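You operate a simulated robot arm through the tools that you are given. There is no shell and no other tool. Be economical: measure what you need, move in short steps, check, and stop when the job is done.

Carry out the task below with a simulated two-armed robot. There is one attempt and no reset: what you move stays moved.

Task
Carry the teal tray with both arms and set it on the top of the wooden counter.

The check looks at the end state, three seconds after you hand in, the way a careful person would. Anything else that was tipped, shoved, dropped, spilled or broken makes it a failure.

Robot
Two 6-joint arms with two-finger grippers on one trunk, on a base that drives. Base frame: it is fixed to the floor where the robot stands at the start and does not move with it; the origin is under the middle of the robot, x ahead of it, y to its left, z up. Readings come in mm, rad, newtons and seconds.
The left shoulder is at the start at [60, 143, 875], the right one opposite. With the tool pointing down near the work surface each hand reaches from about 260 to 700 mm from the robot's upright axis, wherever it stands, measured 20 degrees to its own side. Places, roughly: top of the wooden counter [-1000, 2600, 800]. Payload 2.45 kg a hand.
Tool frame (each hand has its own): the origin (TCP) lies between the finger pads and is the grasp point; the fingertips stand 26 mm ahead of it; z points along the fingers, y is the line along which they close. The gripper opens to 96 mm. The gripper's body begins 69 mm behind the TCP.
Orientation is that of the tool frame in the base frame, as [roll, pitch, yaw] about the fixed x, y, z axes, in that order (R = Rz(yaw) Ry(pitch) Rx(roll)). With the fingers straight down and closing along the base's y, the tool's x points along the base's -x, its y along +y and its z along -z.

Tools
- The arms move only by the tool drive_tool. It takes "left_targets", "right_targets" or both (then of equal length, played together; a hand with none holds still); each is a list of rows, each an object of numbers (a shift or turn left out is 0, a gripper value left out holds the last): "claw": the closure in counts, from 0 (fully open) to 255 (shut); "tx", "ty", "tz": the shift along the base's x, y, z in m; "wx", "wy", "wz": the turn, a rotation vector about the base's x, y, z in rad. In form: [{"claw": .., "tx": .., "ty": .., "tz": .., "wx": .., "wy": .., "wz": ..}, ...]. A call has 1 to 10 rows; each row is the pose to reach, as a shift and turn from the pose commanded when the call began. A row lasts 0.2 s, in which the tool goes at most 50 mm and 0.15 rad; a call with a longer step from one row to the next is refused whole, and so is a gripper value outside its range. Where a pose cannot be reached the arm comes as near as it can. A force on the tool above 40 N (or 10 N above the force at the start of the call, whichever is more), or a blocked arm, ends the call early, and 0.2 s more pass. Each finger halts on what it meets, pressing with about 36 N; the grip force reading is that of the motor and also rises with nothing between the fingers. The clock runs only during rows and for 0.2 s after the last one: add rows that repeat a pose to give the fingers time. The reply holds the time, the measured pose of the TCP, the force on the tool along the base axes, the opening and the grip force, in the units named above and with some noise, with the torque about the TCP (base axes, N m) and any sound that the robot's microphone picked up, and new pictures: "pictures" is both (left out), scene, wrist or none (wrist: the cameras of the hands that moved).
- Cameras (640 x 400 px; columns grow to the right, rows downward): "scene" is now at [120.6, -43.1, 1473.9]; the picture's right is [-0.57, -0.82, 0.00], its down [-0.64, 0.44, -0.63] and it looks along [0.52, -0.36, -0.78] (base axes); focal length 276 px, centre (320, 200). "left" rides on the left gripper at [82, -3, -98] in its tool frame; the picture's right is [0.04, 1.00, 0.00], its down [-0.73, 0.03, -0.68] and it looks along [-0.68, 0.03, 0.73] (tool axes); focal length 256 px, centre (320, 200). "right" rides on the right gripper at [82, 3, -98] in its tool frame; the picture's right is [-0.04, 1.00, 0.00], its down [-0.73, -0.03, -0.68] and it looks along [-0.68, -0.03, 0.73] (tool axes); focal length 256 px, centre (320, 200).
- lift_body(by): slides the trunk up (or, below 0, down) by that many mm; the arms and the scene camera ride with it, the base frame stays. It gives what a move gives, with no picture.
- drive_base(legs): drives the robot by 1 to 6 legs, each [ahead, turn to the left] in mm and rad, along the robot's own axes; the way and the turn of a leg run together, so that a leg with both is an arc; at most 1500 mm and 3.142 rad a leg. The arms and the cameras ride along, it lands a little off, and it stops where it bumps. It gives what a move gives, and a new picture of the scene camera.
- pan_tilt(pan, tilt): turns the head with the scene camera to pan (to the left, within 1.501 rad either way) and tilt (down, from -0.506 to 1.204), counted from straight ahead of the robot. It gives what a move gives, and a new picture of the scene camera.
- measure_at(camera, pixels): for up to 12 pixels [column, row] of the newest picture of that camera ("zoom" is the newest enlarged one), the place [x, y, z] in the base frame of the surface seen there, good to about 3 mm. It takes no simulated time.
- inspect(camera, box): a new picture of the part [left, top, right, bottom] of that camera's present view, enlarged. It takes no simulated time.
- finish_job(): hands the job in; it is judged then, once.

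Go step by step. Measure first, check grasps and placings, and put right what went wrong. The budget is 80 turns and 260 pictures, counting those below and the enlarged ones. Unless the task says otherwise, let go and move clear before handing in, and close with one line.

The tools are called as a command line: name --argument value ..., lists and objects as JSON in quotes. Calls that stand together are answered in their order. drive_tool: Moves the arms, as the interface text tells. Its arguments: {"type":"object","properties":{"left_targets":{"type":"array","items":{"type":"object","properties":{"claw":{"type":"number"},"tx":{"type":"number"},"ty":{"type":"number"},"tz":{"type":"number"},"wx":{"type":"number"},"wy":{"type":"number"},"wz":{"type":"number"}}}},"right_targets":{"type":"array","items":{"type":"object","properties":{"claw":{"type":"number"},"tx":{"type":"number"},"ty":{"type":"number"},"tz":{"type":"number"},"wx":{"type":"number"},"wy":{"type":"number"},"wz":{"type":"number"}}}},"pictures":{"type":"string","enum":["both","scene","wrist","none"]}},"required":[]} The other tools are called the same way: lift_body (by) slides the trunk up or down; drive_base (legs) drives the base; pan_tilt (pan, tilt) turns the head that bears the scene camera; measure_at (camera, pixels) gives the place of the surface under pixels of a picture; inspect (camera, box) takes an enlarged picture of a part of a camera's view; finish_job () hands the job in.

At the start:

```text
time_s: 0.0
left_ee_pos: [470.1, -2.1, 1135.6]
left_tool_rot: [-3.138, 0.001, -3.141]
left_contact_force: [0.3, 0.2, 0.7]
left_ft_torque: [-0.02, 0.02, 0.01]
left_opening: 96.2
left_grip_force: 0.0
right_ee_pos: [295.7, -323.7, 1126.3]
right_tool_rot: [-3.14, 0.0, -3.141]
right_contact_force: [0.9, 0.5, -0.2]
right_ft_torque: [0.05, -0.03, 0.01]
right_opening: 95.9
right_grip_force: 0.0
trunk travel left (down, up): [-500.0, 90.0]
robot x, y, heading: [-1.0, -4.7, -0.002]
head pan, tilt: [-0.602, 0.892]
```

scene: 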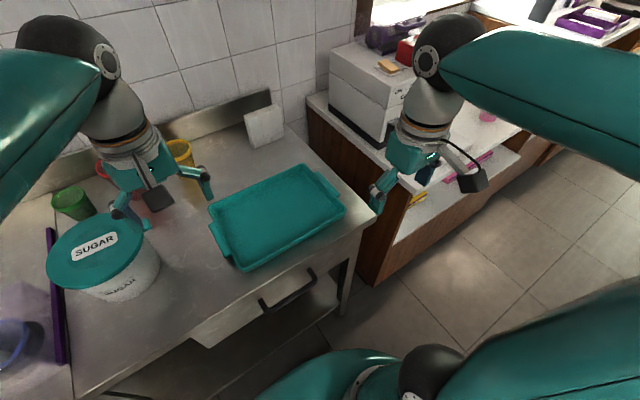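
right: 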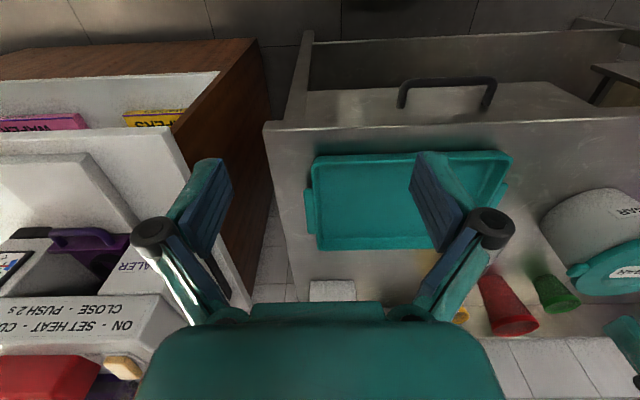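
left: 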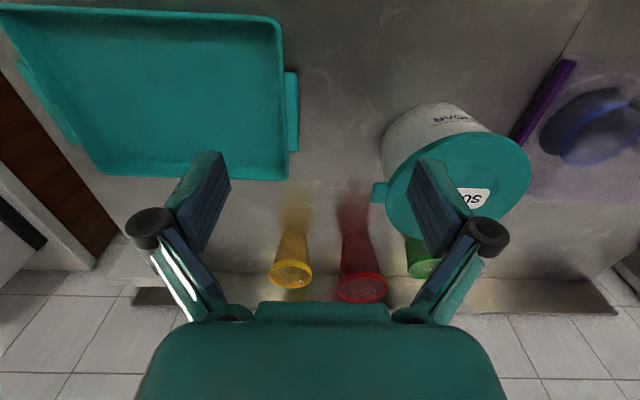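

The teal tray lies on the steel table around scene pixels (210–345, 165–270), with grips at its left (220,238) and right (328,183) ends. I'll measure it and zoom in.

measure_at --camera "scene" --pixels '[[210, 205], [305, 166], [344, 210], [240, 270], [219, 238], [328, 184], [275, 215], [222, 190], [300, 270], [180, 250], [228, 222], [322, 187]]'

inspect --camera "scene" --box '[190, 140, 370, 290]'

inspect --camera "left" --box '[0, 0, 320, 200]'

```text
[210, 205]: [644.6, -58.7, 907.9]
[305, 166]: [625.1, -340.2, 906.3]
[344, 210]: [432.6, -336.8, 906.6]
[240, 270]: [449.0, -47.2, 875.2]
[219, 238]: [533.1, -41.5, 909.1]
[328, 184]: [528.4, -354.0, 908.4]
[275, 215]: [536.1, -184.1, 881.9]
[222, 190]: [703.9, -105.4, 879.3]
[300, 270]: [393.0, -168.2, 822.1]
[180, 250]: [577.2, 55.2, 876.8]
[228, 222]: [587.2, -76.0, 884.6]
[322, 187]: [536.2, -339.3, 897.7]
```

```text
2.67 times, centred on (280, 215) of scene
```

zoom: 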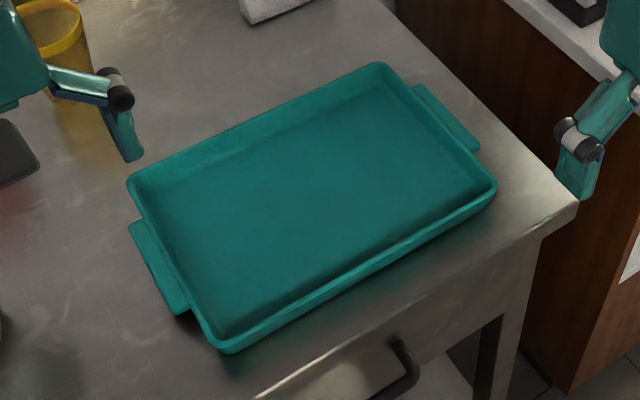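

```text
2.00 times, centred on (160, 100) of left
```

zoom: 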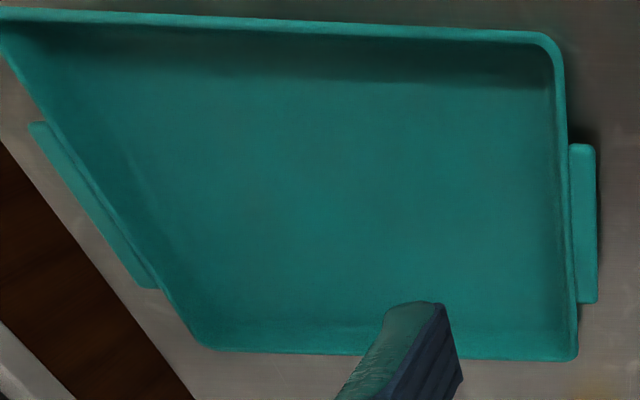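

The tray spans about x 440–640, y -345 to -50, with its rim at z≈908, its floor at 882 and the table at 877. Before planning the route I'll check the grip lugs and look around.

measure_at --camera "left" --pixels '[[290, 75], [295, 110], [292, 149], [296, 100], [281, 110], [270, 110], [302, 110], [284, 30], [286, 175], [150, 100]]'

pan_tilt --pan 1.5 --tilt 0.4

```text
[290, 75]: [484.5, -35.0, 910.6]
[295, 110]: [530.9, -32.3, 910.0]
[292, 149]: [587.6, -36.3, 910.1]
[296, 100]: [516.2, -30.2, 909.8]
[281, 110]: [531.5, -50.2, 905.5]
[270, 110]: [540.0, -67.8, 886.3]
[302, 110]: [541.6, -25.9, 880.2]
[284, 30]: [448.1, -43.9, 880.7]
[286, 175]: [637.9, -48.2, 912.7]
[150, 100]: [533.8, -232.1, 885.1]
```

```text
time_s: 2.0
left_ee_pos: [468.8, -1.4, 1137.5]
left_tool_rot: [-3.14, 0.0, -3.141]
left_contact_force: [-0.1, 0.3, -0.2]
left_ft_torque: [-0.02, 0.04, 0.01]
left_opening: 95.9
left_grip_force: 0.0
right_ee_pos: [294.6, -325.4, 1125.5]
right_tool_rot: [-3.142, 0.002, 3.141]
right_contact_force: [0.6, 0.1, -0.2]
right_ft_torque: [0.02, -0.02, -0.01]
right_opening: 95.9
right_grip_force: 0.0
trunk travel left (down, up): [-500.0, 90.0]
robot x, y, heading: [1.5, -2.3, 0.001]
head pan, tilt: [1.499, 0.4]
```

scene: 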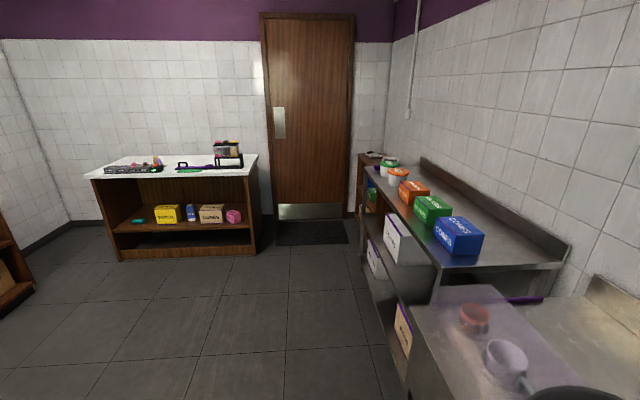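

The wooden counter is straight to the robot's left, at pixels (90–258, 155–260), with items at both ends of its top. I'll zoom in to see how much clear space there is.

inspect --camera "scene" --box '[80, 120, 270, 270]'

measure_at --camera "scene" --pixels '[[90, 176], [248, 175], [120, 158], [257, 156], [105, 168], [162, 168], [178, 170], [213, 166], [168, 165], [150, 178], [120, 258], [255, 252]]'

```text
2.67 times, centred on (175, 195) of scene
```

zoom: 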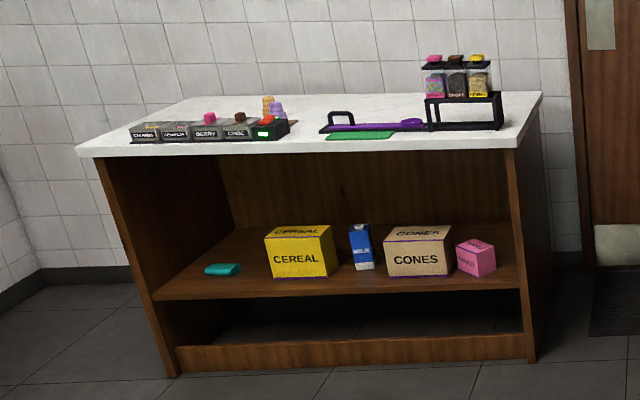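

```text
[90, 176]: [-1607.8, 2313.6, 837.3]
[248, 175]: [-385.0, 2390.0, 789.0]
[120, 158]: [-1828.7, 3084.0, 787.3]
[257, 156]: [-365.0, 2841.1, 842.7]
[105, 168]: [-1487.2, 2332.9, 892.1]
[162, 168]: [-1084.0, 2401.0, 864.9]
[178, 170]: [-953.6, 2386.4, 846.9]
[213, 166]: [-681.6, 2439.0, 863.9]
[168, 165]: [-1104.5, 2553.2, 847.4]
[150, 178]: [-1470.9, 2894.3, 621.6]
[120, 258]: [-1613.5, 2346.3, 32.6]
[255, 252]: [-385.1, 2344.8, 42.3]
```

The counter top is at z≈845 and its front edge at y≈2320. I'll look back at the tray and check the neighbouring unit on the right before moving the arms.

pan_tilt --pan -0.602 --tilt 0.892

measure_at --camera "scene" --pixels '[[332, 50], [332, 85], [360, 45], [312, 97], [377, 57], [395, 68], [372, 160], [430, 40], [335, 210], [370, 35], [265, 110], [327, 181]]'

measure_at --camera "right" --pixels '[[310, 210], [309, 190], [308, 231], [315, 210], [318, 210], [322, 210], [326, 210], [306, 210], [320, 165], [380, 215]]'

```text
time_s: 4.0
left_ee_pos: [468.1, -1.6, 1135.5]
left_tool_rot: [-3.138, 0.001, -3.141]
left_contact_force: [0.4, -0.2, -0.1]
left_ft_torque: [0.02, -0.01, 0.0]
left_opening: 95.8
left_grip_force: 0.1
right_ee_pos: [294.6, -324.6, 1125.6]
right_tool_rot: [3.141, 0.001, -3.14]
right_contact_force: [-0.3, -0.1, -0.3]
right_ft_torque: [-0.02, -0.01, 0.03]
right_opening: 96.0
right_grip_force: 0.1
trunk travel left (down, up): [-500.0, 90.0]
robot x, y, heading: [0.4, 4.8, -0.007]
head pan, tilt: [-0.602, 0.892]
```

scene: 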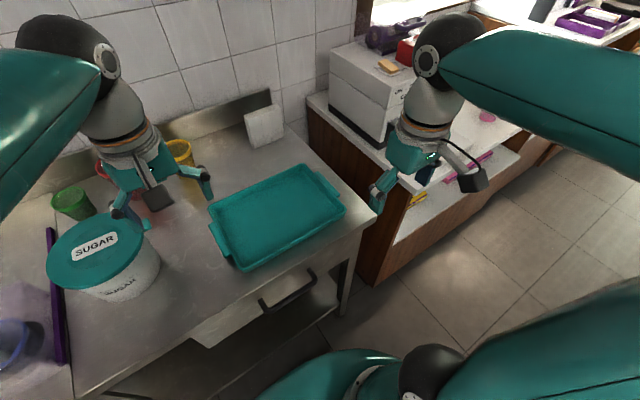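

```text
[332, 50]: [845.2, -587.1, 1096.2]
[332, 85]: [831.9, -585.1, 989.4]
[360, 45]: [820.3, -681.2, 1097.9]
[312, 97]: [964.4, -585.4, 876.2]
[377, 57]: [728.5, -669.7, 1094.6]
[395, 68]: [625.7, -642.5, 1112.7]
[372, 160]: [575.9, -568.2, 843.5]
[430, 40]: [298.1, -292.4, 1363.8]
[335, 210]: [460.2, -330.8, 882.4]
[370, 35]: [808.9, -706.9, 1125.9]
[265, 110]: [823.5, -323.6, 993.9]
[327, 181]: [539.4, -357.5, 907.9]
```

```text
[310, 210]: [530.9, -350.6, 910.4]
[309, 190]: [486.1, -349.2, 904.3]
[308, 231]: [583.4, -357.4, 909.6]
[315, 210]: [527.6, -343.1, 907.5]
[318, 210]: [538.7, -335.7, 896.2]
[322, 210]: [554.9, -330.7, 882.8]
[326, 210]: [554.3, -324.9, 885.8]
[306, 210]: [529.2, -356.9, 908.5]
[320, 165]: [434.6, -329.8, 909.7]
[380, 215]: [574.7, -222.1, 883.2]
```

Both grip spots are measured: left centre ≈ (537, -46), right ≈ (537, -347). The nearest obstacle is at y≈-585. I'll move both hands above the tray ends at about z 1010.

drive_tool --left_targets '[{"tx": 0.014, "ty": -0.009, "claw": 0}, {"tx": 0.028, "ty": -0.018}, {"tx": 0.042, "ty": -0.027}, {"tx": 0.056, "ty": -0.036}, {"tx": 0.069, "ty": -0.044}, {"tx": 0.069, "ty": -0.044, "tz": -0.04}, {"tx": 0.069, "ty": -0.044, "tz": -0.08}, {"tx": 0.069, "ty": -0.044, "tz": -0.12}, {"tx": 0.069, "ty": -0.044, "tz": -0.12}]' --right_targets '[{"tx": 0.045, "ty": -0.004, "claw": 0}, {"tx": 0.09, "ty": -0.008}, {"tx": 0.135, "ty": -0.012}, {"tx": 0.18, "ty": -0.016}, {"tx": 0.22, "ty": -0.02}, {"tx": 0.242, "ty": -0.022, "tz": -0.03}, {"tx": 0.242, "ty": -0.022, "tz": -0.07}, {"tx": 0.242, "ty": -0.022, "tz": -0.11}, {"tx": 0.242, "ty": -0.022, "tz": -0.11}]'

```text
time_s: 6.0
left_ee_pos: [539.1, -47.0, 1017.2]
left_tool_rot: [-3.14, 0.001, -3.14]
left_contact_force: [0.6, -0.3, 0.3]
left_ft_torque: [-0.05, 0.0, -0.01]
left_opening: 95.8
left_grip_force: 0.0
left hand out of reach, approached as far as the arm can: row 5
right_ee_pos: [539.3, -347.6, 1017.3]
right_tool_rot: [3.141, 0.002, -3.141]
right_contact_force: [-0.1, -0.8, -0.3]
right_ft_torque: [-0.03, -0.01, 0.01]
right_opening: 95.9
right_grip_force: 0.1
trunk travel left (down, up): [-500.0, 90.0]
robot x, y, heading: [0.6, -2.0, 0.004]
head pan, tilt: [-0.602, 0.892]
```

scene: 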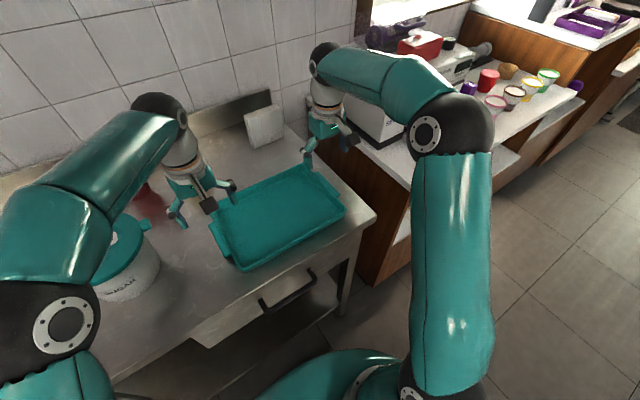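
right: 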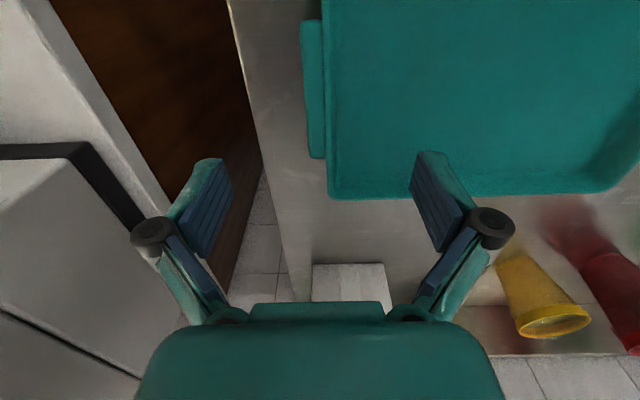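
left: 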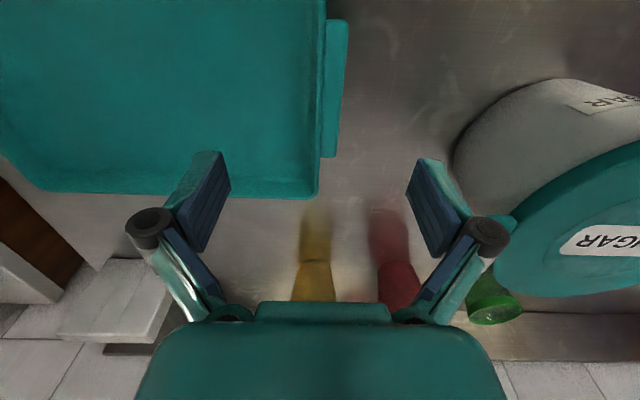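

Both hands are above the tray ends. I'll measure the exact wall and lug edges, and the clearances to the sugar tub and cups.

measure_at --camera "left" --pixels '[[346, 90], [335, 90], [325, 90], [319, 90], [312, 90], [306, 90], [298, 90], [285, 90], [340, 22], [332, 156], [497, 250], [515, 220]]'

measure_at --camera "right" --pixels '[[306, 90], [314, 90], [322, 90], [326, 90], [330, 90], [335, 90], [342, 90], [350, 90], [304, 22], [318, 157], [250, 120], [500, 240]]'

measure_at --camera "left" --pixels '[[460, 140], [500, 90], [315, 265], [400, 265], [490, 300], [520, 250]]'

```text
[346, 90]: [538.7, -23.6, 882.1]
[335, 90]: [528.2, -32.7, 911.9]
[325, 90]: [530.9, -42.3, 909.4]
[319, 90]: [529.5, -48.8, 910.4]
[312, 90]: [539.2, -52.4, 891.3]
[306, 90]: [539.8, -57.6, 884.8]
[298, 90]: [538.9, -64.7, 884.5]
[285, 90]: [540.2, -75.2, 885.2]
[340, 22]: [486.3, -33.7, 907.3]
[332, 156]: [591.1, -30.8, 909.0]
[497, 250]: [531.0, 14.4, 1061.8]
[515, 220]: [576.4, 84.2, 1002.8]
```

```text
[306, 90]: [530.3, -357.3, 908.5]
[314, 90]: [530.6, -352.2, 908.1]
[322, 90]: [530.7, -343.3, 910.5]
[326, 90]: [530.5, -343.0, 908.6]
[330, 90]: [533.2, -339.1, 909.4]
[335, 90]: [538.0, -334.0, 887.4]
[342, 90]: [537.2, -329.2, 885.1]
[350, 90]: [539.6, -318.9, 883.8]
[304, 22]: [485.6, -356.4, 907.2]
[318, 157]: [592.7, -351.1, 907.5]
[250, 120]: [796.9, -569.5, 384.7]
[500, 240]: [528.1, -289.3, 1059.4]
```

```text
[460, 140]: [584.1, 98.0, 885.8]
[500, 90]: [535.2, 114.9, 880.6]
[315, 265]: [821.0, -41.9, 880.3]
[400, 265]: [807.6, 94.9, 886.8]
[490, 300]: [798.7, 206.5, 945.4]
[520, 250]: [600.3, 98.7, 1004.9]
```

The walls are near vertical. The left wall and lug span y -52 to -28 (centre -40), the right -360 to -334 (centre -347). I'll descend straddling them to TCP z≈915.

drive_tool --left_targets '[{"ty": 0.007, "tz": -0.03}, {"ty": 0.007, "tz": -0.06}, {"ty": 0.007, "tz": -0.085}, {"ty": 0.007, "tz": -0.102}, {"ty": 0.007, "tz": -0.102}]' --right_targets '[{"tz": -0.03}, {"tz": -0.06}, {"tz": -0.085}, {"tz": -0.102}, {"tz": -0.102}]'

```text
time_s: 7.2
left_ee_pos: [537.8, -39.6, 914.5]
left_tool_rot: [-3.139, -0.001, -3.142]
left_contact_force: [0.0, 0.5, 0.6]
left_ft_torque: [0.03, -0.03, -0.02]
left_opening: 96.2
left_grip_force: 0.1
right_ee_pos: [538.1, -347.6, 914.6]
right_tool_rot: [-3.141, 0.001, -3.141]
right_contact_force: [-0.5, 0.3, 0.4]
right_ft_torque: [0.0, 0.0, 0.0]
right_opening: 96.1
right_grip_force: 0.0
trunk travel left (down, up): [-500.0, 90.0]
robot x, y, heading: [0.6, 3.3, -0.001]
head pan, tilt: [-0.602, 0.892]
```

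scene: 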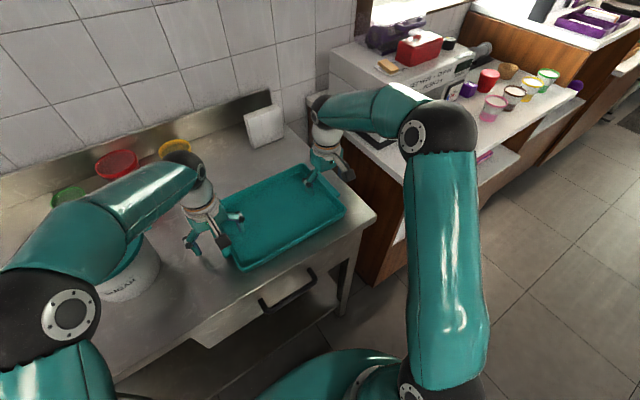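
right: 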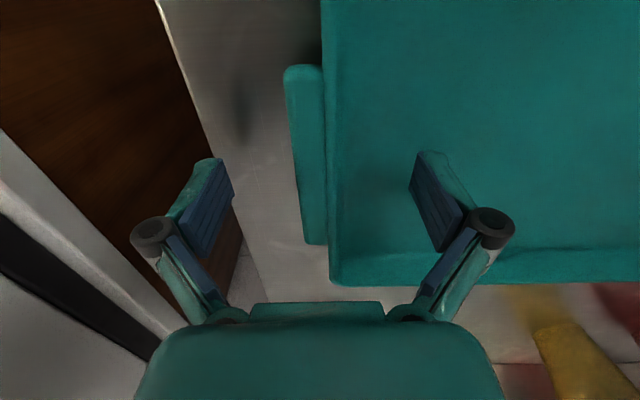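
left: 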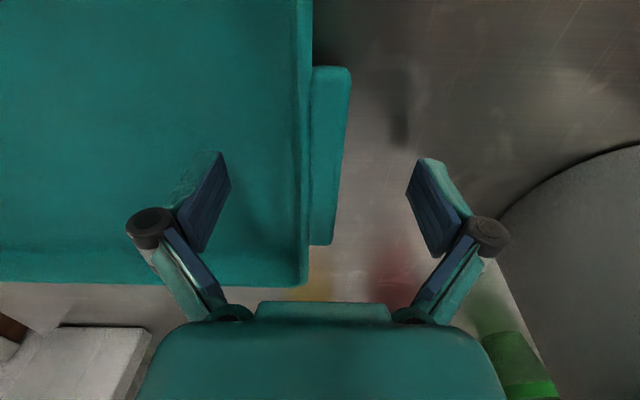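

The fingers straddle the wall and lug on both sides with nothing touched. Now I'll close both grippers.

drive_tool --left_targets '[{"claw": 90}, {"claw": 150}, {"claw": 200}, {"claw": 255}, {"claw": 255}, {"claw": 255}, {"claw": 255}]' --right_targets '[{"claw": 90}, {"claw": 150}, {"claw": 200}, {"claw": 255}, {"claw": 255}, {"claw": 255}, {"claw": 255}]'

```text
time_s: 8.8
left_ee_pos: [538.4, -39.8, 914.4]
left_tool_rot: [-3.139, 0.0, 3.141]
left_contact_force: [0.2, -7.4, 0.4]
left_ft_torque: [-0.53, 0.04, 0.06]
left_opening: 23.9
left_grip_force: 36.0
right_ee_pos: [537.4, -348.1, 916.1]
right_tool_rot: [3.14, 0.001, -3.141]
right_contact_force: [-0.7, 5.9, 2.2]
right_ft_torque: [0.49, 0.0, 0.02]
right_opening: 23.9
right_grip_force: 36.1
trunk travel left (down, up): [-500.0, 90.0]
robot x, y, heading: [-0.1, -1.3, -0.0]
head pan, tilt: [-0.602, 0.892]
```

scene: 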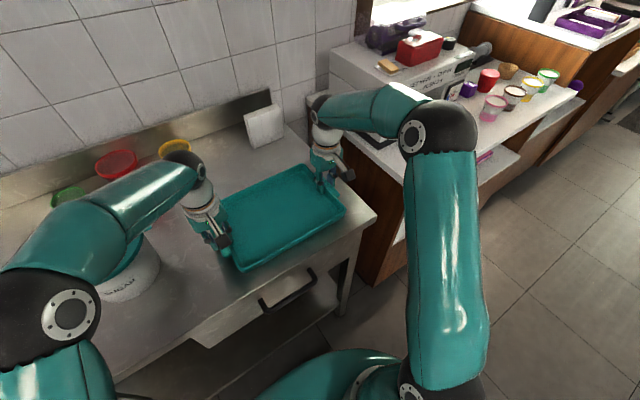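
right: 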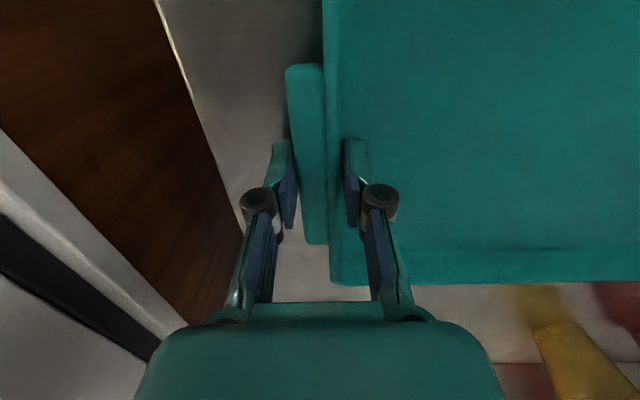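
left: 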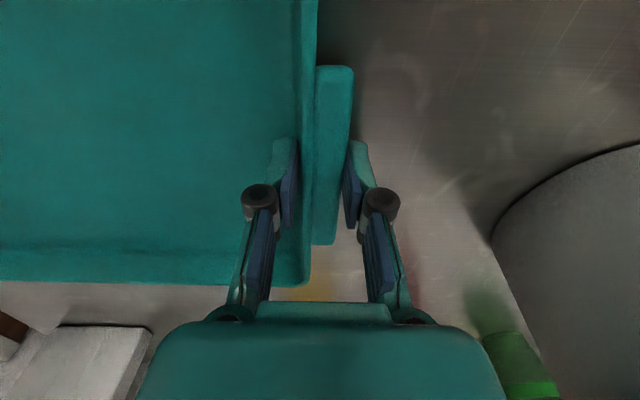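

Both grippers hold at a 24 mm opening and 36 N, which matches the wall plus lug. I'll lift both together in small steps.

drive_tool --left_targets '[{"tz": 0.008}, {"tz": 0.02}, {"tz": 0.035}, {"tz": 0.05}, {"tz": 0.05}]' --right_targets '[{"tz": 0.008}, {"tz": 0.02}, {"tz": 0.035}, {"tz": 0.05}, {"tz": 0.05}]'

```text
time_s: 10.0
left_ee_pos: [538.0, -40.5, 963.2]
left_tool_rot: [-3.14, 0.001, -3.14]
left_contact_force: [-0.7, 0.2, 0.7]
left_ft_torque: [0.03, 0.01, -0.01]
left_opening: 0.0
left_grip_force: 29.0
right_ee_pos: [537.3, -346.5, 964.2]
right_tool_rot: [-3.141, 0.001, -3.141]
right_contact_force: [-0.4, -0.1, -0.1]
right_ft_torque: [-0.01, 0.01, -0.02]
right_opening: 0.1
right_grip_force: 28.8
trunk travel left (down, up): [-500.0, 90.0]
robot x, y, heading: [0.9, 0.4, 0.0]
head pan, tilt: [-0.602, 0.892]
```

scene: 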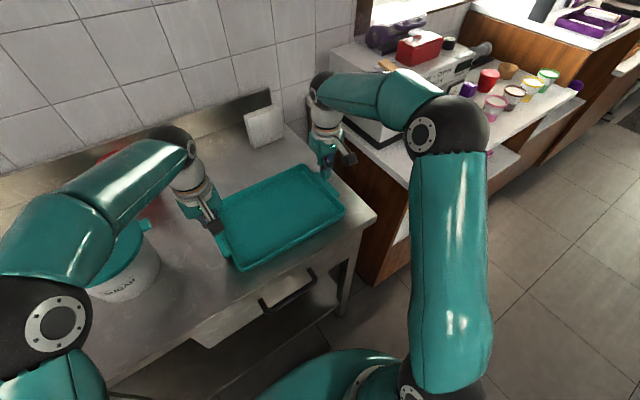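
right: 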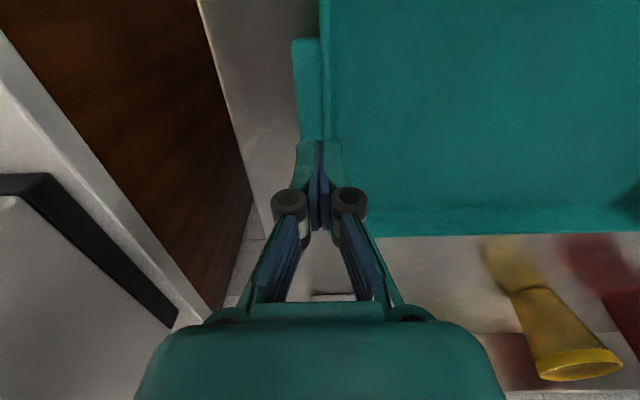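
left: 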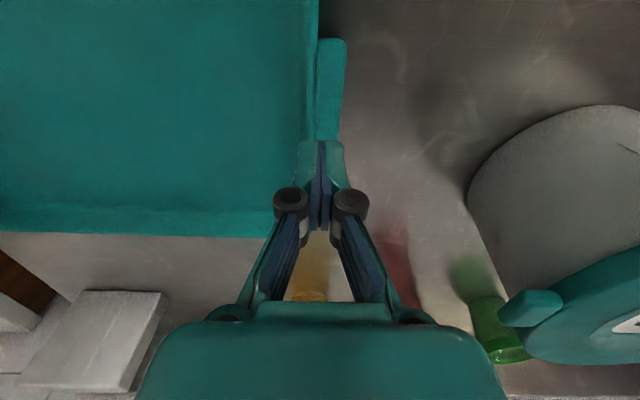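

The grippers slipped off: both openings now read 0 and the tray is still on the table. I'll raise the hands clear, open them, and look at the lug shape to plan a grip that carries from below.

drive_tool --left_targets '[{"tz": 0.04}, {"tz": 0.08, "claw": 100}, {"tz": 0.11, "ty": 0.03, "claw": 100}, {"tz": 0.11, "ty": 0.06, "wx": -0.12}, {"tz": 0.11, "ty": 0.06, "wx": -0.26}, {"tz": 0.11, "ty": 0.06, "wx": -0.4}, {"tz": 0.11, "ty": 0.06, "wx": -0.5}]' --right_targets '[{"tz": 0.04}, {"tz": 0.08, "claw": 100}, {"tz": 0.11, "ty": -0.03, "claw": 100}, {"tz": 0.11, "ty": -0.06, "wx": 0.12}, {"tz": 0.11, "ty": -0.06, "wx": 0.26}, {"tz": 0.11, "ty": -0.06, "wx": 0.4}, {"tz": 0.11, "ty": -0.06, "wx": 0.5}]'

```text
time_s: 11.6
left_ee_pos: [538.1, 20.0, 1073.5]
left_tool_rot: [-2.639, 0.001, 3.141]
left_contact_force: [1.0, 0.1, 0.6]
left_ft_torque: [-0.02, -0.02, -0.01]
left_opening: 58.4
left_grip_force: 0.1
right_ee_pos: [537.3, -407.3, 1073.0]
right_tool_rot: [2.641, 0.001, 3.141]
right_contact_force: [0.2, 0.2, -0.1]
right_ft_torque: [0.0, 0.03, -0.01]
right_opening: 58.6
right_grip_force: 0.0
trunk travel left (down, up): [-500.0, 90.0]
robot x, y, heading: [3.9, 0.0, 0.001]
head pan, tilt: [-0.602, 0.892]
```

scene: 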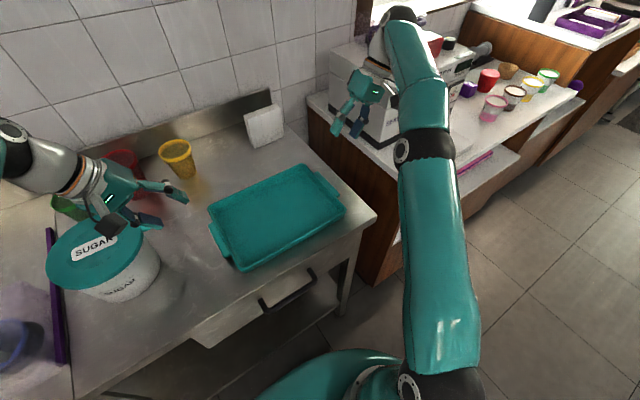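
right: 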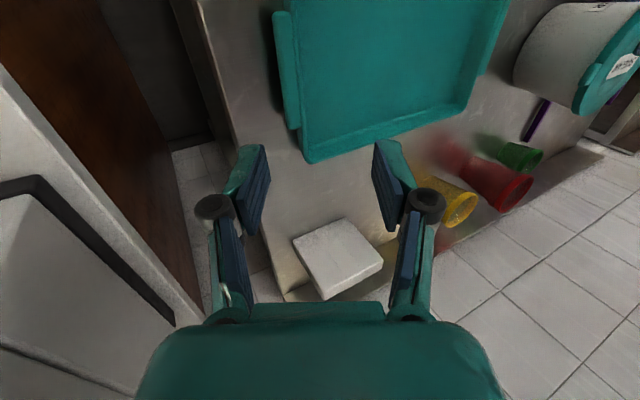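
left: 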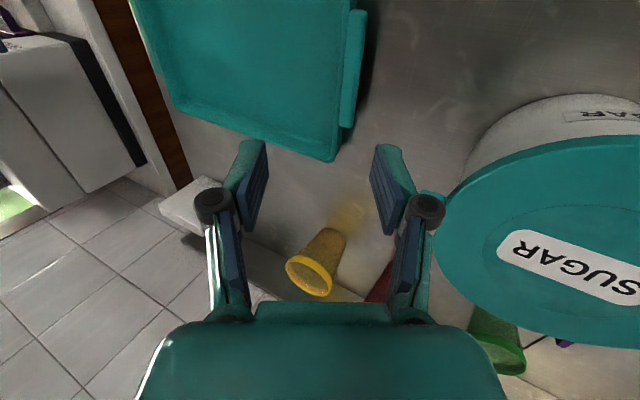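

The tray hasn't moved. I'll zoom in on both lugs to judge their thickness and the gap under them.

inspect --camera "left" --box '[290, 0, 400, 170]'

inspect --camera "right" --box '[240, 0, 350, 170]'

inspect --camera "scene" --box '[200, 190, 270, 280]'

```text
2.35 times, centred on (345, 85) of left
```

zoom: 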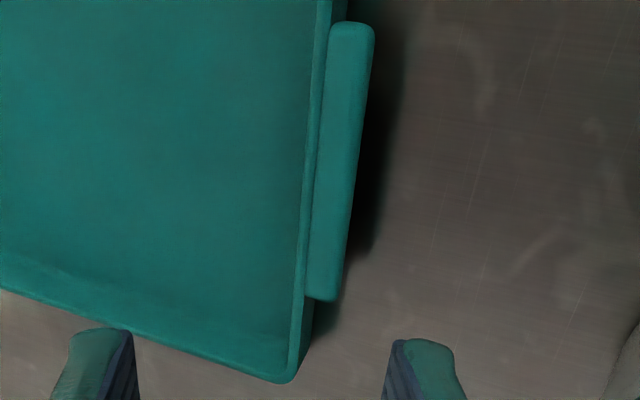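

```text
2.35 times, centred on (295, 85) of right
```

zoom: 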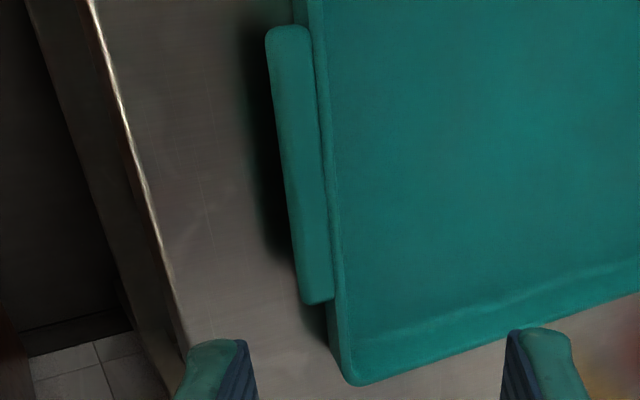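

```text
4.44 times, centred on (235, 235) of scene
```

zoom: 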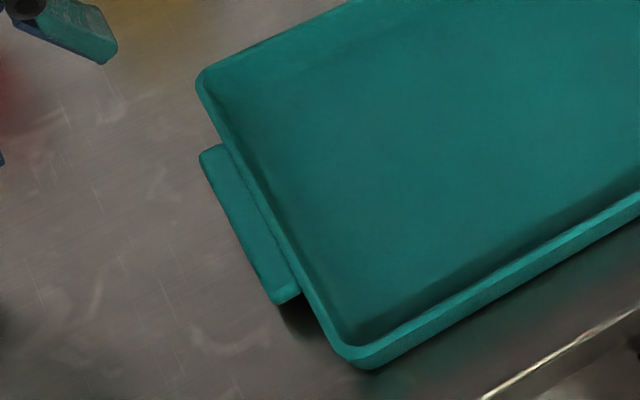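

Each lug is a thin plate about 18 mm wide with a gap under it, so an end-wall pinch just slips off. The new plan is to point both hands forward beside the tray and pinch each lug top and bottom from the robot's side. First I'll straighten and raise the hands and measure nearby clearances.

measure_at --camera "scene" --pixels '[[160, 275], [130, 300], [70, 285], [148, 225], [155, 262], [90, 245], [300, 259], [375, 215], [340, 235], [110, 365], [85, 300], [215, 330]]'

drive_tool --left_targets '[{"tz": 0.04, "wx": 0.12}, {"tz": 0.08, "wx": 0.26}, {"tz": 0.1, "wx": 0.4}, {"tz": 0.12, "wx": 0.5}]' --right_targets '[{"tz": 0.04, "wx": -0.12}, {"tz": 0.08, "wx": -0.26}, {"tz": 0.1, "wx": -0.4}, {"tz": 0.12, "wx": -0.5}]' --pictures "none"

```text
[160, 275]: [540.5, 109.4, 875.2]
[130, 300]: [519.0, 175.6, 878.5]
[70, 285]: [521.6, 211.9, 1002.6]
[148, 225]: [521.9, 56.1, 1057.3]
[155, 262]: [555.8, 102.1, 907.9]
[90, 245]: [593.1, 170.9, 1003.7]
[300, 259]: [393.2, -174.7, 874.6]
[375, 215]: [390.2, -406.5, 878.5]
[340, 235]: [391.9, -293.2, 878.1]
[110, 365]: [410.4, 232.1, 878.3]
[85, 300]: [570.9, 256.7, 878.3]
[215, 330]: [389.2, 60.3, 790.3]
```

```text
time_s: 12.6
left_ee_pos: [520.6, 25.6, 1180.3]
left_tool_rot: [-3.141, 0.004, -3.141]
left_contact_force: [-0.4, -0.3, 0.8]
left_ft_torque: [-0.01, -0.04, -0.03]
left_opening: 58.4
left_grip_force: 0.1
left hand out of reach, approached as far as the arm can: row 4
right_ee_pos: [514.4, -395.4, 1178.1]
right_tool_rot: [-3.138, 0.005, 3.139]
right_contact_force: [-0.4, 0.8, 0.8]
right_ft_torque: [-0.02, -0.04, 0.02]
right_opening: 58.4
right_grip_force: 0.0
right hand out of reach, approached as far as the arm can: row 1, 2, 3, 4
trunk travel left (down, up): [-500.0, 90.0]
robot x, y, heading: [1.8, -1.4, -0.004]
head pan, tilt: [-0.602, 0.892]
```

The front edge of the table is at x≈392, the tray front at ≈443, and the sugar tub is well away at x>515, y>100. I'll back up 200 mm for working room and then re-orient the hands.

drive_base --legs '[[-200, 0]]'

drive_tool --left_targets '[{"tz": -0.02, "wx": 0.08, "wy": -0.08, "wz": -0.08}, {"tz": -0.04, "wx": 0.16, "wy": -0.16, "wz": -0.16}, {"tz": -0.04, "wx": 0.24, "wy": -0.24, "wz": -0.24}, {"tz": -0.04, "wx": 0.32, "wy": -0.32, "wz": -0.32}, {"tz": -0.04, "wx": 0.4, "wy": -0.4, "wz": -0.4}, {"tz": -0.04, "wx": 0.48, "wy": -0.48, "wz": -0.48}, {"tz": -0.04, "wx": 0.56, "wy": -0.56, "wz": -0.56}, {"tz": -0.04, "wx": 0.64, "wy": -0.64, "wz": -0.64}]' --right_targets '[{"tz": -0.02, "wx": -0.08, "wy": -0.08, "wz": 0.08}, {"tz": -0.04, "wx": -0.16, "wy": -0.16, "wz": 0.16}, {"tz": -0.04, "wx": -0.24, "wy": -0.24, "wz": 0.24}, {"tz": -0.04, "wx": -0.32, "wy": -0.32, "wz": 0.32}, {"tz": -0.04, "wx": -0.4, "wy": -0.4, "wz": 0.4}, {"tz": -0.04, "wx": -0.48, "wy": -0.48, "wz": 0.48}, {"tz": -0.04, "wx": -0.56, "wy": -0.56, "wz": 0.56}, {"tz": -0.04, "wx": -0.64, "wy": -0.64, "wz": 0.64}]' --pictures "scene"

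```text
time_s: 14.2
left_ee_pos: [322.6, 24.3, 1180.3]
left_tool_rot: [-3.138, 0.002, -3.141]
left_contact_force: [-0.3, -0.3, 0.3]
left_ft_torque: [-0.01, -0.03, -0.02]
left_opening: 58.4
left_grip_force: 0.0
right_ee_pos: [315.2, -395.5, 1175.6]
right_tool_rot: [-3.138, 0.002, 3.139]
right_contact_force: [-0.7, 0.3, -0.9]
right_ft_torque: [-0.01, -0.03, -0.02]
right_opening: 58.6
right_grip_force: 0.1
trunk travel left (down, up): [-500.0, 90.0]
robot x, y, heading: [-197.1, -0.2, -0.001]
head pan, tilt: [-0.602, 0.892]
```

scene: 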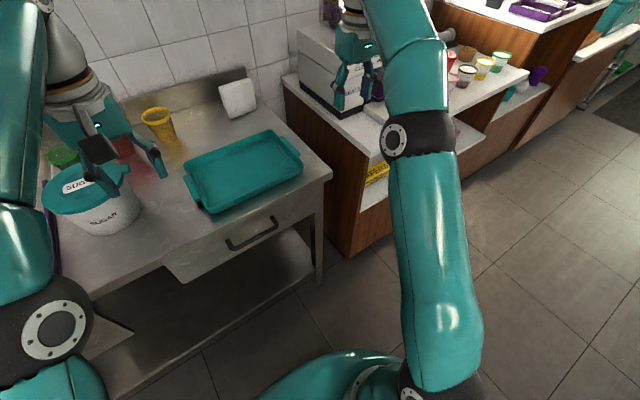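

```text
time_s: 16.0
left_ee_pos: [323.7, 22.6, 1139.4]
left_tool_rot: [2.303, 0.34, 2.296]
left_contact_force: [0.5, 0.8, 0.4]
left_ft_torque: [-0.02, -0.01, -0.02]
left_opening: 58.6
left_grip_force: 0.1
right_ee_pos: [316.0, -395.8, 1135.9]
right_tool_rot: [-2.3, 0.34, -2.297]
right_contact_force: [-0.7, -0.1, -0.3]
right_ft_torque: [-0.02, -0.01, 0.0]
right_opening: 58.5
right_grip_force: 0.1
trunk travel left (down, up): [-500.0, 90.0]
robot x, y, heading: [-197.7, -1.0, 0.0]
head pan, tilt: [-0.602, 0.892]
```

scene: 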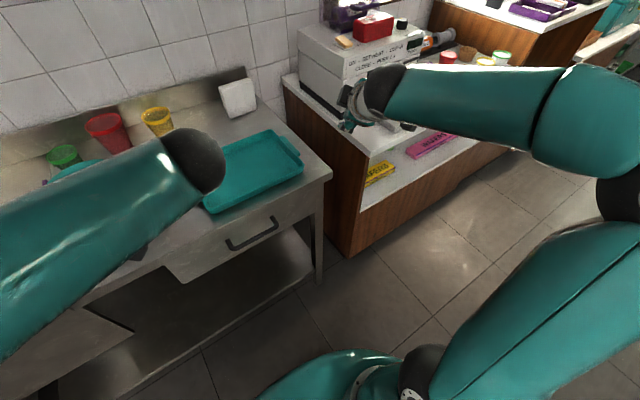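

The rotation is going as planned and the hands are clear of everything. I'll finish the remaining turn.

drive_tool --left_targets '[{"wx": 0.0813, "wy": -0.0813, "wz": -0.0813}, {"wx": 0.1626, "wy": -0.1626, "wz": -0.1626}, {"wx": 0.2439, "wy": -0.2439, "wz": -0.2439}, {"wx": 0.3252, "wy": -0.3252, "wz": -0.3252}, {"wx": 0.4065, "wy": -0.4065, "wz": -0.4065}, {"wx": 0.4878, "wy": -0.4878, "wz": -0.4878}, {"wx": 0.569, "wy": -0.569, "wz": -0.569}, {"wx": 0.569, "wy": -0.569, "wz": -0.569}]' --right_targets '[{"wx": -0.0813, "wy": -0.0813, "wz": 0.0813}, {"wx": -0.1626, "wy": -0.1626, "wz": 0.1626}, {"wx": -0.2439, "wy": -0.2439, "wz": 0.2439}, {"wx": -0.3252, "wy": -0.3252, "wz": 0.3252}, {"wx": -0.4065, "wy": -0.4065, "wz": 0.4065}, {"wx": -0.4878, "wy": -0.4878, "wz": 0.4878}, {"wx": -0.569, "wy": -0.569, "wz": 0.569}, {"wx": -0.569, "wy": -0.569, "wz": 0.569}]'

```text
time_s: 17.8
left_ee_pos: [323.6, 24.5, 1141.1]
left_tool_rot: [1.573, -0.002, 1.564]
left_contact_force: [-0.7, 0.5, 0.4]
left_ft_torque: [-0.03, -0.01, -0.02]
left_opening: 58.5
left_grip_force: 0.0
right_ee_pos: [315.0, -262.8, 1223.9]
right_tool_rot: [-1.608, 0.001, -1.626]
right_contact_force: [0.6, -0.7, -1.2]
right_ft_torque: [-0.01, 0.01, 0.01]
right_opening: 58.5
right_grip_force: 0.1
right hand out of reach, approached as far as the arm can: row 4, 5, 6, 7, 8
trunk travel left (down, up): [-500.0, 90.0]
robot x, y, heading: [-202.4, -0.8, -0.0]
head pan, tilt: [-0.602, 0.892]
```

scene: 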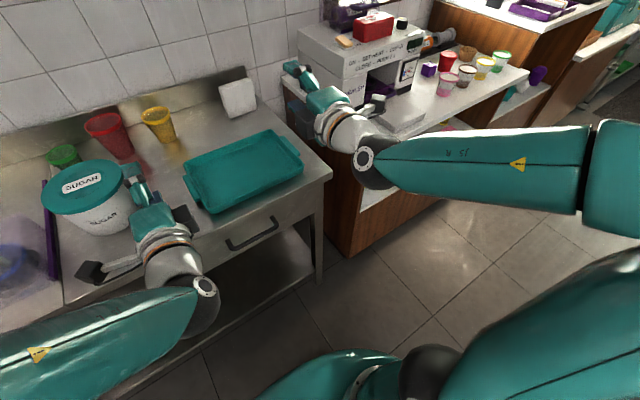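
right: 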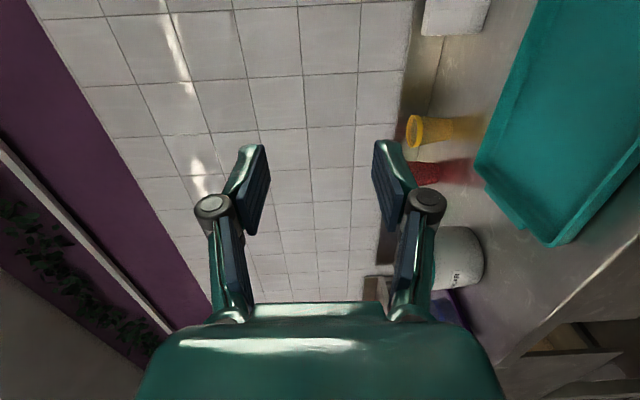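
left: 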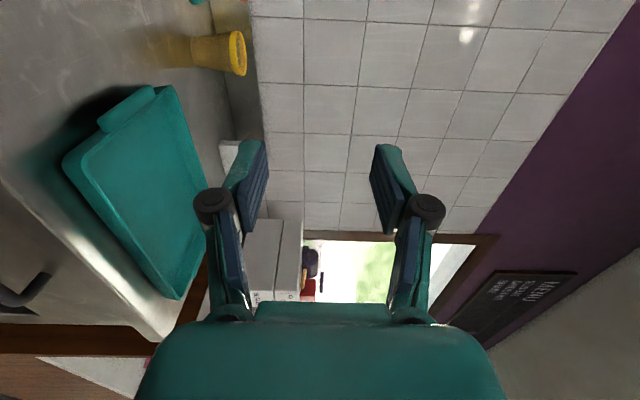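

The left hand reached its pose, but the right can't reach that far out to its side in this orientation. I'll centre the robot on the tray at y≈-197 by turning left, backing up, and turning back.

drive_base --legs '[[0, 0.8], [-274, 0], [0, -0.8]]'

```text
time_s: 20.4
left_ee_pos: [164.7, 376.0, 1140.3]
left_tool_rot: [1.575, 0.0, 2.324]
left_contact_force: [0.2, 0.0, 0.1]
left_ft_torque: [-0.01, 0.0, -0.02]
left_opening: 58.3
left_grip_force: 0.1
right_ee_pos: [354.7, 161.1, 1225.7]
right_tool_rot: [-1.608, -0.002, -0.87]
right_contact_force: [0.5, 0.1, -0.1]
right_ft_torque: [0.0, 0.02, -0.01]
right_opening: 58.4
right_grip_force: 0.0
trunk travel left (down, up): [-500.0, 90.0]
robot x, y, heading: [-182.3, -19.8, 0.756]
head pan, tilt: [-0.602, 0.892]
stopped in leg 1: the robot was blocked; the commanded pose is now the measured one
```

scene: 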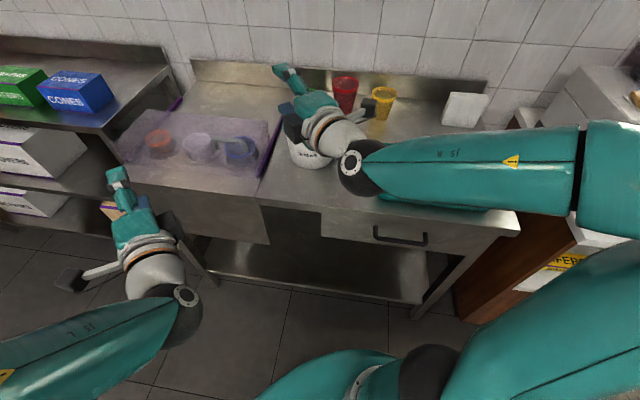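

The turn was blocked at 0.756 rad, and nothing looks disturbed. I'll back away along this heading and turn straight again.

drive_base --legs '[[-260, 0], [0, -0.756]]'

```text
time_s: 24.4
left_ee_pos: [153.8, -137.8, 1142.6]
left_tool_rot: [1.574, 0.0, 1.591]
left_contact_force: [-0.1, -0.4, -0.5]
left_ft_torque: [0.0, -0.02, 0.01]
left_opening: 58.1
left_grip_force: 0.0
right_ee_pos: [152.2, -427.7, 1225.3]
right_tool_rot: [-1.609, 0.002, -1.601]
right_contact_force: [-0.9, -0.8, 0.2]
right_ft_torque: [-0.03, 0.0, 0.06]
right_opening: 58.4
right_grip_force: 0.0
trunk travel left (down, up): [-500.0, 90.0]
robot x, y, heading: [-368.7, -174.5, 0.031]
head pan, tilt: [-0.602, 0.892]
stopped in leg 2: the robot was blocked; the commanded pose is now the measured one
```

scene: 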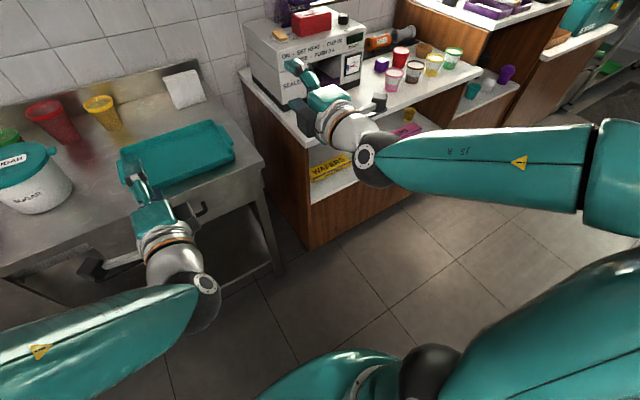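

The robot stopped 0.03 rad short with nothing visible in front. I'll glance to each side to see what blocks the base.

pan_tilt --pan -1.5 --tilt 0.7

pan_tilt --pan 1.5 --tilt 0.7

pan_tilt --pan 0 --tilt 0.8

```text
time_s: 25.6
left_ee_pos: [153.3, -137.7, 1142.3]
left_tool_rot: [1.573, 0.002, 1.594]
left_contact_force: [-0.3, -0.3, -0.5]
left_ft_torque: [0.0, 0.0, 0.01]
left_opening: 58.2
left_grip_force: 0.0
right_ee_pos: [152.4, -425.8, 1225.7]
right_tool_rot: [-1.608, 0.0, -1.601]
right_contact_force: [0.4, 0.3, 0.7]
right_ft_torque: [0.03, -0.01, -0.01]
right_opening: 58.3
right_grip_force: 0.0
trunk travel left (down, up): [-500.0, 90.0]
robot x, y, heading: [-375.1, -172.5, 0.029]
head pan, tilt: [-1.499, 0.7]
```

scene: 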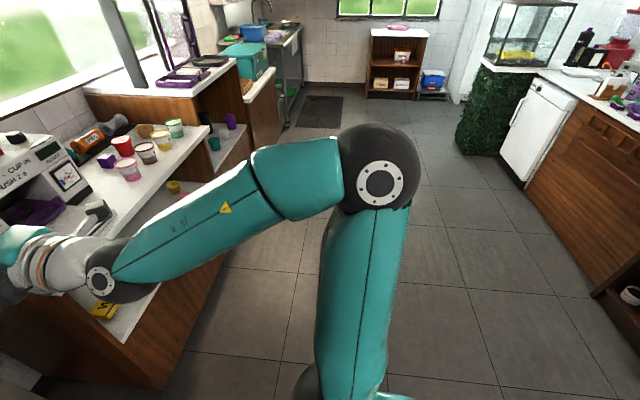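

```text
time_s: 28.2
left_ee_pos: [154.3, -137.0, 1141.3]
left_tool_rot: [1.574, 0.0, 1.593]
left_contact_force: [0.1, 0.4, 0.1]
left_ft_torque: [-0.01, 0.04, 0.0]
left_opening: 58.4
left_grip_force: 0.1
right_ee_pos: [152.0, -426.1, 1225.5]
right_tool_rot: [-1.609, 0.0, -1.601]
right_contact_force: [-0.5, -0.3, -0.2]
right_ft_torque: [0.0, 0.0, -0.02]
right_opening: 58.7
right_grip_force: 0.1
trunk travel left (down, up): [-500.0, 90.0]
robot x, y, heading: [-373.0, -174.3, 0.03]
head pan, tilt: [1.499, 0.7]
```

scene: 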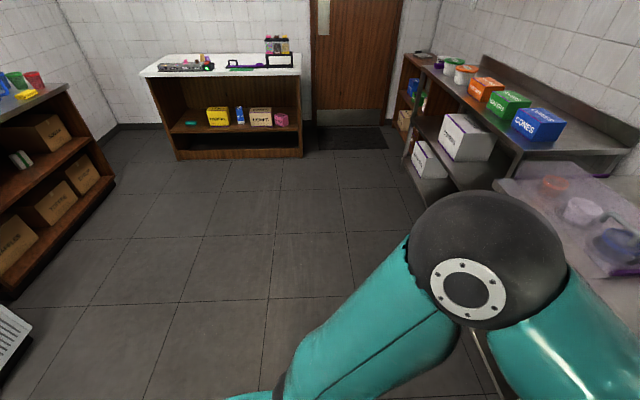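

```text
time_s: 29.9
left_ee_pos: [154.0, -136.7, 1141.9]
left_tool_rot: [1.574, 0.0, 1.596]
left_contact_force: [-0.8, -0.4, 0.2]
left_ft_torque: [-0.03, 0.01, 0.01]
left_opening: 58.2
left_grip_force: 0.1
right_ee_pos: [151.9, -424.4, 1224.9]
right_tool_rot: [-1.61, 0.0, -1.6]
right_contact_force: [0.1, 0.5, -0.5]
right_ft_torque: [0.02, 0.0, -0.01]
right_opening: 58.7
right_grip_force: 0.0
trunk travel left (down, up): [-500.0, 90.0]
robot x, y, heading: [-371.4, -172.4, 0.032]
head pan, tilt: [0.0, 0.799]
```

scene: 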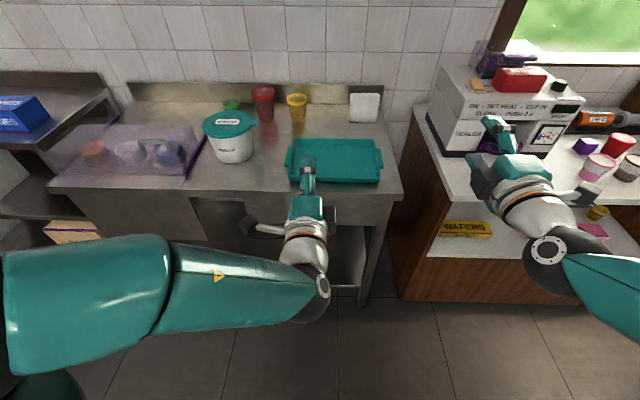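

The way ahead is clear and the robot is at y≈-173. I'll drive forward with a small S-curve to centre on the tray and face it squarely.

drive_base --legs '[[60, -0.2], [120, 0], [0, 0.168]]'

```text
time_s: 32.6
left_ee_pos: [330.4, -179.5, 1141.9]
left_tool_rot: [1.573, -0.001, 1.559]
left_contact_force: [-0.7, 0.2, -0.2]
left_ft_torque: [-0.02, 0.03, -0.03]
left_opening: 58.3
left_grip_force: 0.1
right_ee_pos: [319.2, -467.3, 1226.1]
right_tool_rot: [-1.608, 0.0, -1.634]
right_contact_force: [-0.3, -0.2, 0.9]
right_ft_torque: [-0.01, 0.02, -0.02]
right_opening: 58.5
right_grip_force: 0.0
trunk travel left (down, up): [-500.0, 90.0]
robot x, y, heading: [-194.0, -205.3, -0.005]
head pan, tilt: [0.0, 0.799]
```

scene: 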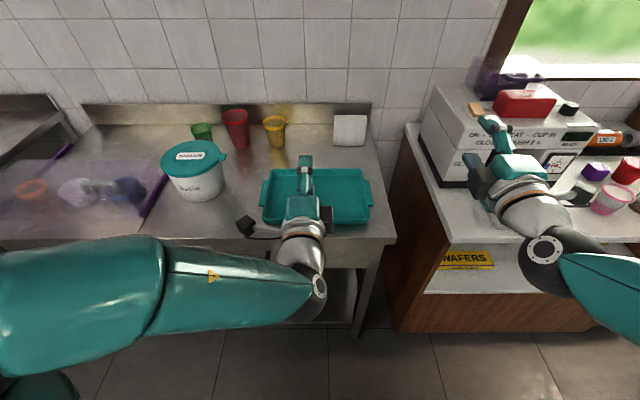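

The robot is at y=-205 and square to the tray. I'll bring both hands to x≈400 in front of each lug at z≈1000, pitched 15° nose-down.

drive_tool --left_targets '[{"ty": 0.03, "tx": 0.01, "wy": 0.04}, {"ty": 0.06, "tx": 0.02, "tz": -0.02, "wy": 0.08}, {"ty": 0.09, "tx": 0.03, "tz": -0.045, "wy": 0.12}, {"ty": 0.12, "tx": 0.05, "tz": -0.07, "wy": 0.16}, {"ty": 0.1465, "tx": 0.07, "tz": -0.1, "wy": 0.21}, {"ty": 0.1465, "tx": 0.07, "tz": -0.14, "wy": 0.262, "wz": 0.01}, {"ty": 0.1465, "tx": 0.07, "tz": -0.14, "wy": 0.262, "wz": 0.01}]' --right_targets '[{"ty": 0.023, "tx": 0.01, "tz": -0.035, "wy": 0.04, "wz": 0.02}, {"ty": 0.046, "tx": 0.02, "tz": -0.07, "wy": 0.08, "wz": 0.04}, {"ty": 0.069, "tx": 0.03, "tz": -0.105, "wy": 0.12, "wz": 0.063}, {"ty": 0.092, "tx": 0.05, "tz": -0.14, "wy": 0.16, "wz": 0.063}, {"ty": 0.113, "tx": 0.07, "tz": -0.18, "wy": 0.2, "wz": 0.063}, {"ty": 0.113, "tx": 0.081, "tz": -0.226, "wy": 0.225, "wz": 0.063}, {"ty": 0.113, "tx": 0.081, "tz": -0.226, "wy": 0.225, "wz": 0.063}]'

```text
time_s: 34.2
left_ee_pos: [398.9, -36.0, 1004.7]
left_tool_rot: [1.838, 0.0, 1.576]
left_contact_force: [-0.3, 0.1, 0.3]
left_ft_torque: [-0.04, -0.01, 0.02]
left_opening: 58.6
left_grip_force: 0.0
left hand out of reach, approached as far as the arm can: row 5, 6, 7
right_ee_pos: [400.4, -351.4, 1000.7]
right_tool_rot: [-1.832, -0.007, -1.568]
right_contact_force: [-0.1, 0.4, 0.1]
right_ft_torque: [0.02, 0.0, 0.01]
right_opening: 58.5
right_grip_force: 0.1
trunk travel left (down, up): [-500.0, 90.0]
robot x, y, heading: [-191.6, -203.4, -0.006]
head pan, tilt: [0.0, 0.799]
```

scene: 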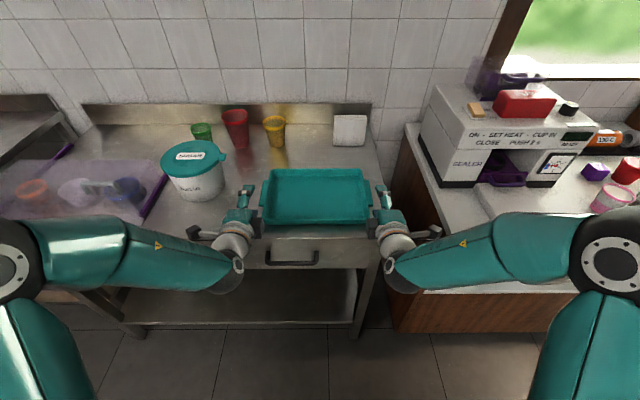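
right: 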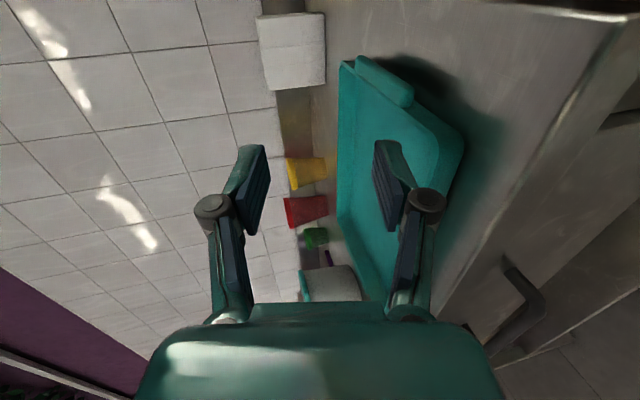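
left: 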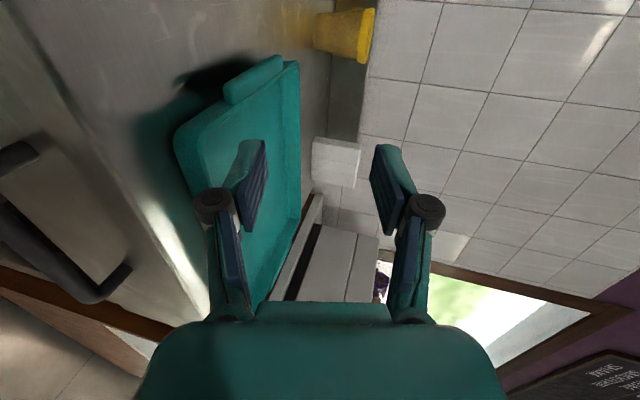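

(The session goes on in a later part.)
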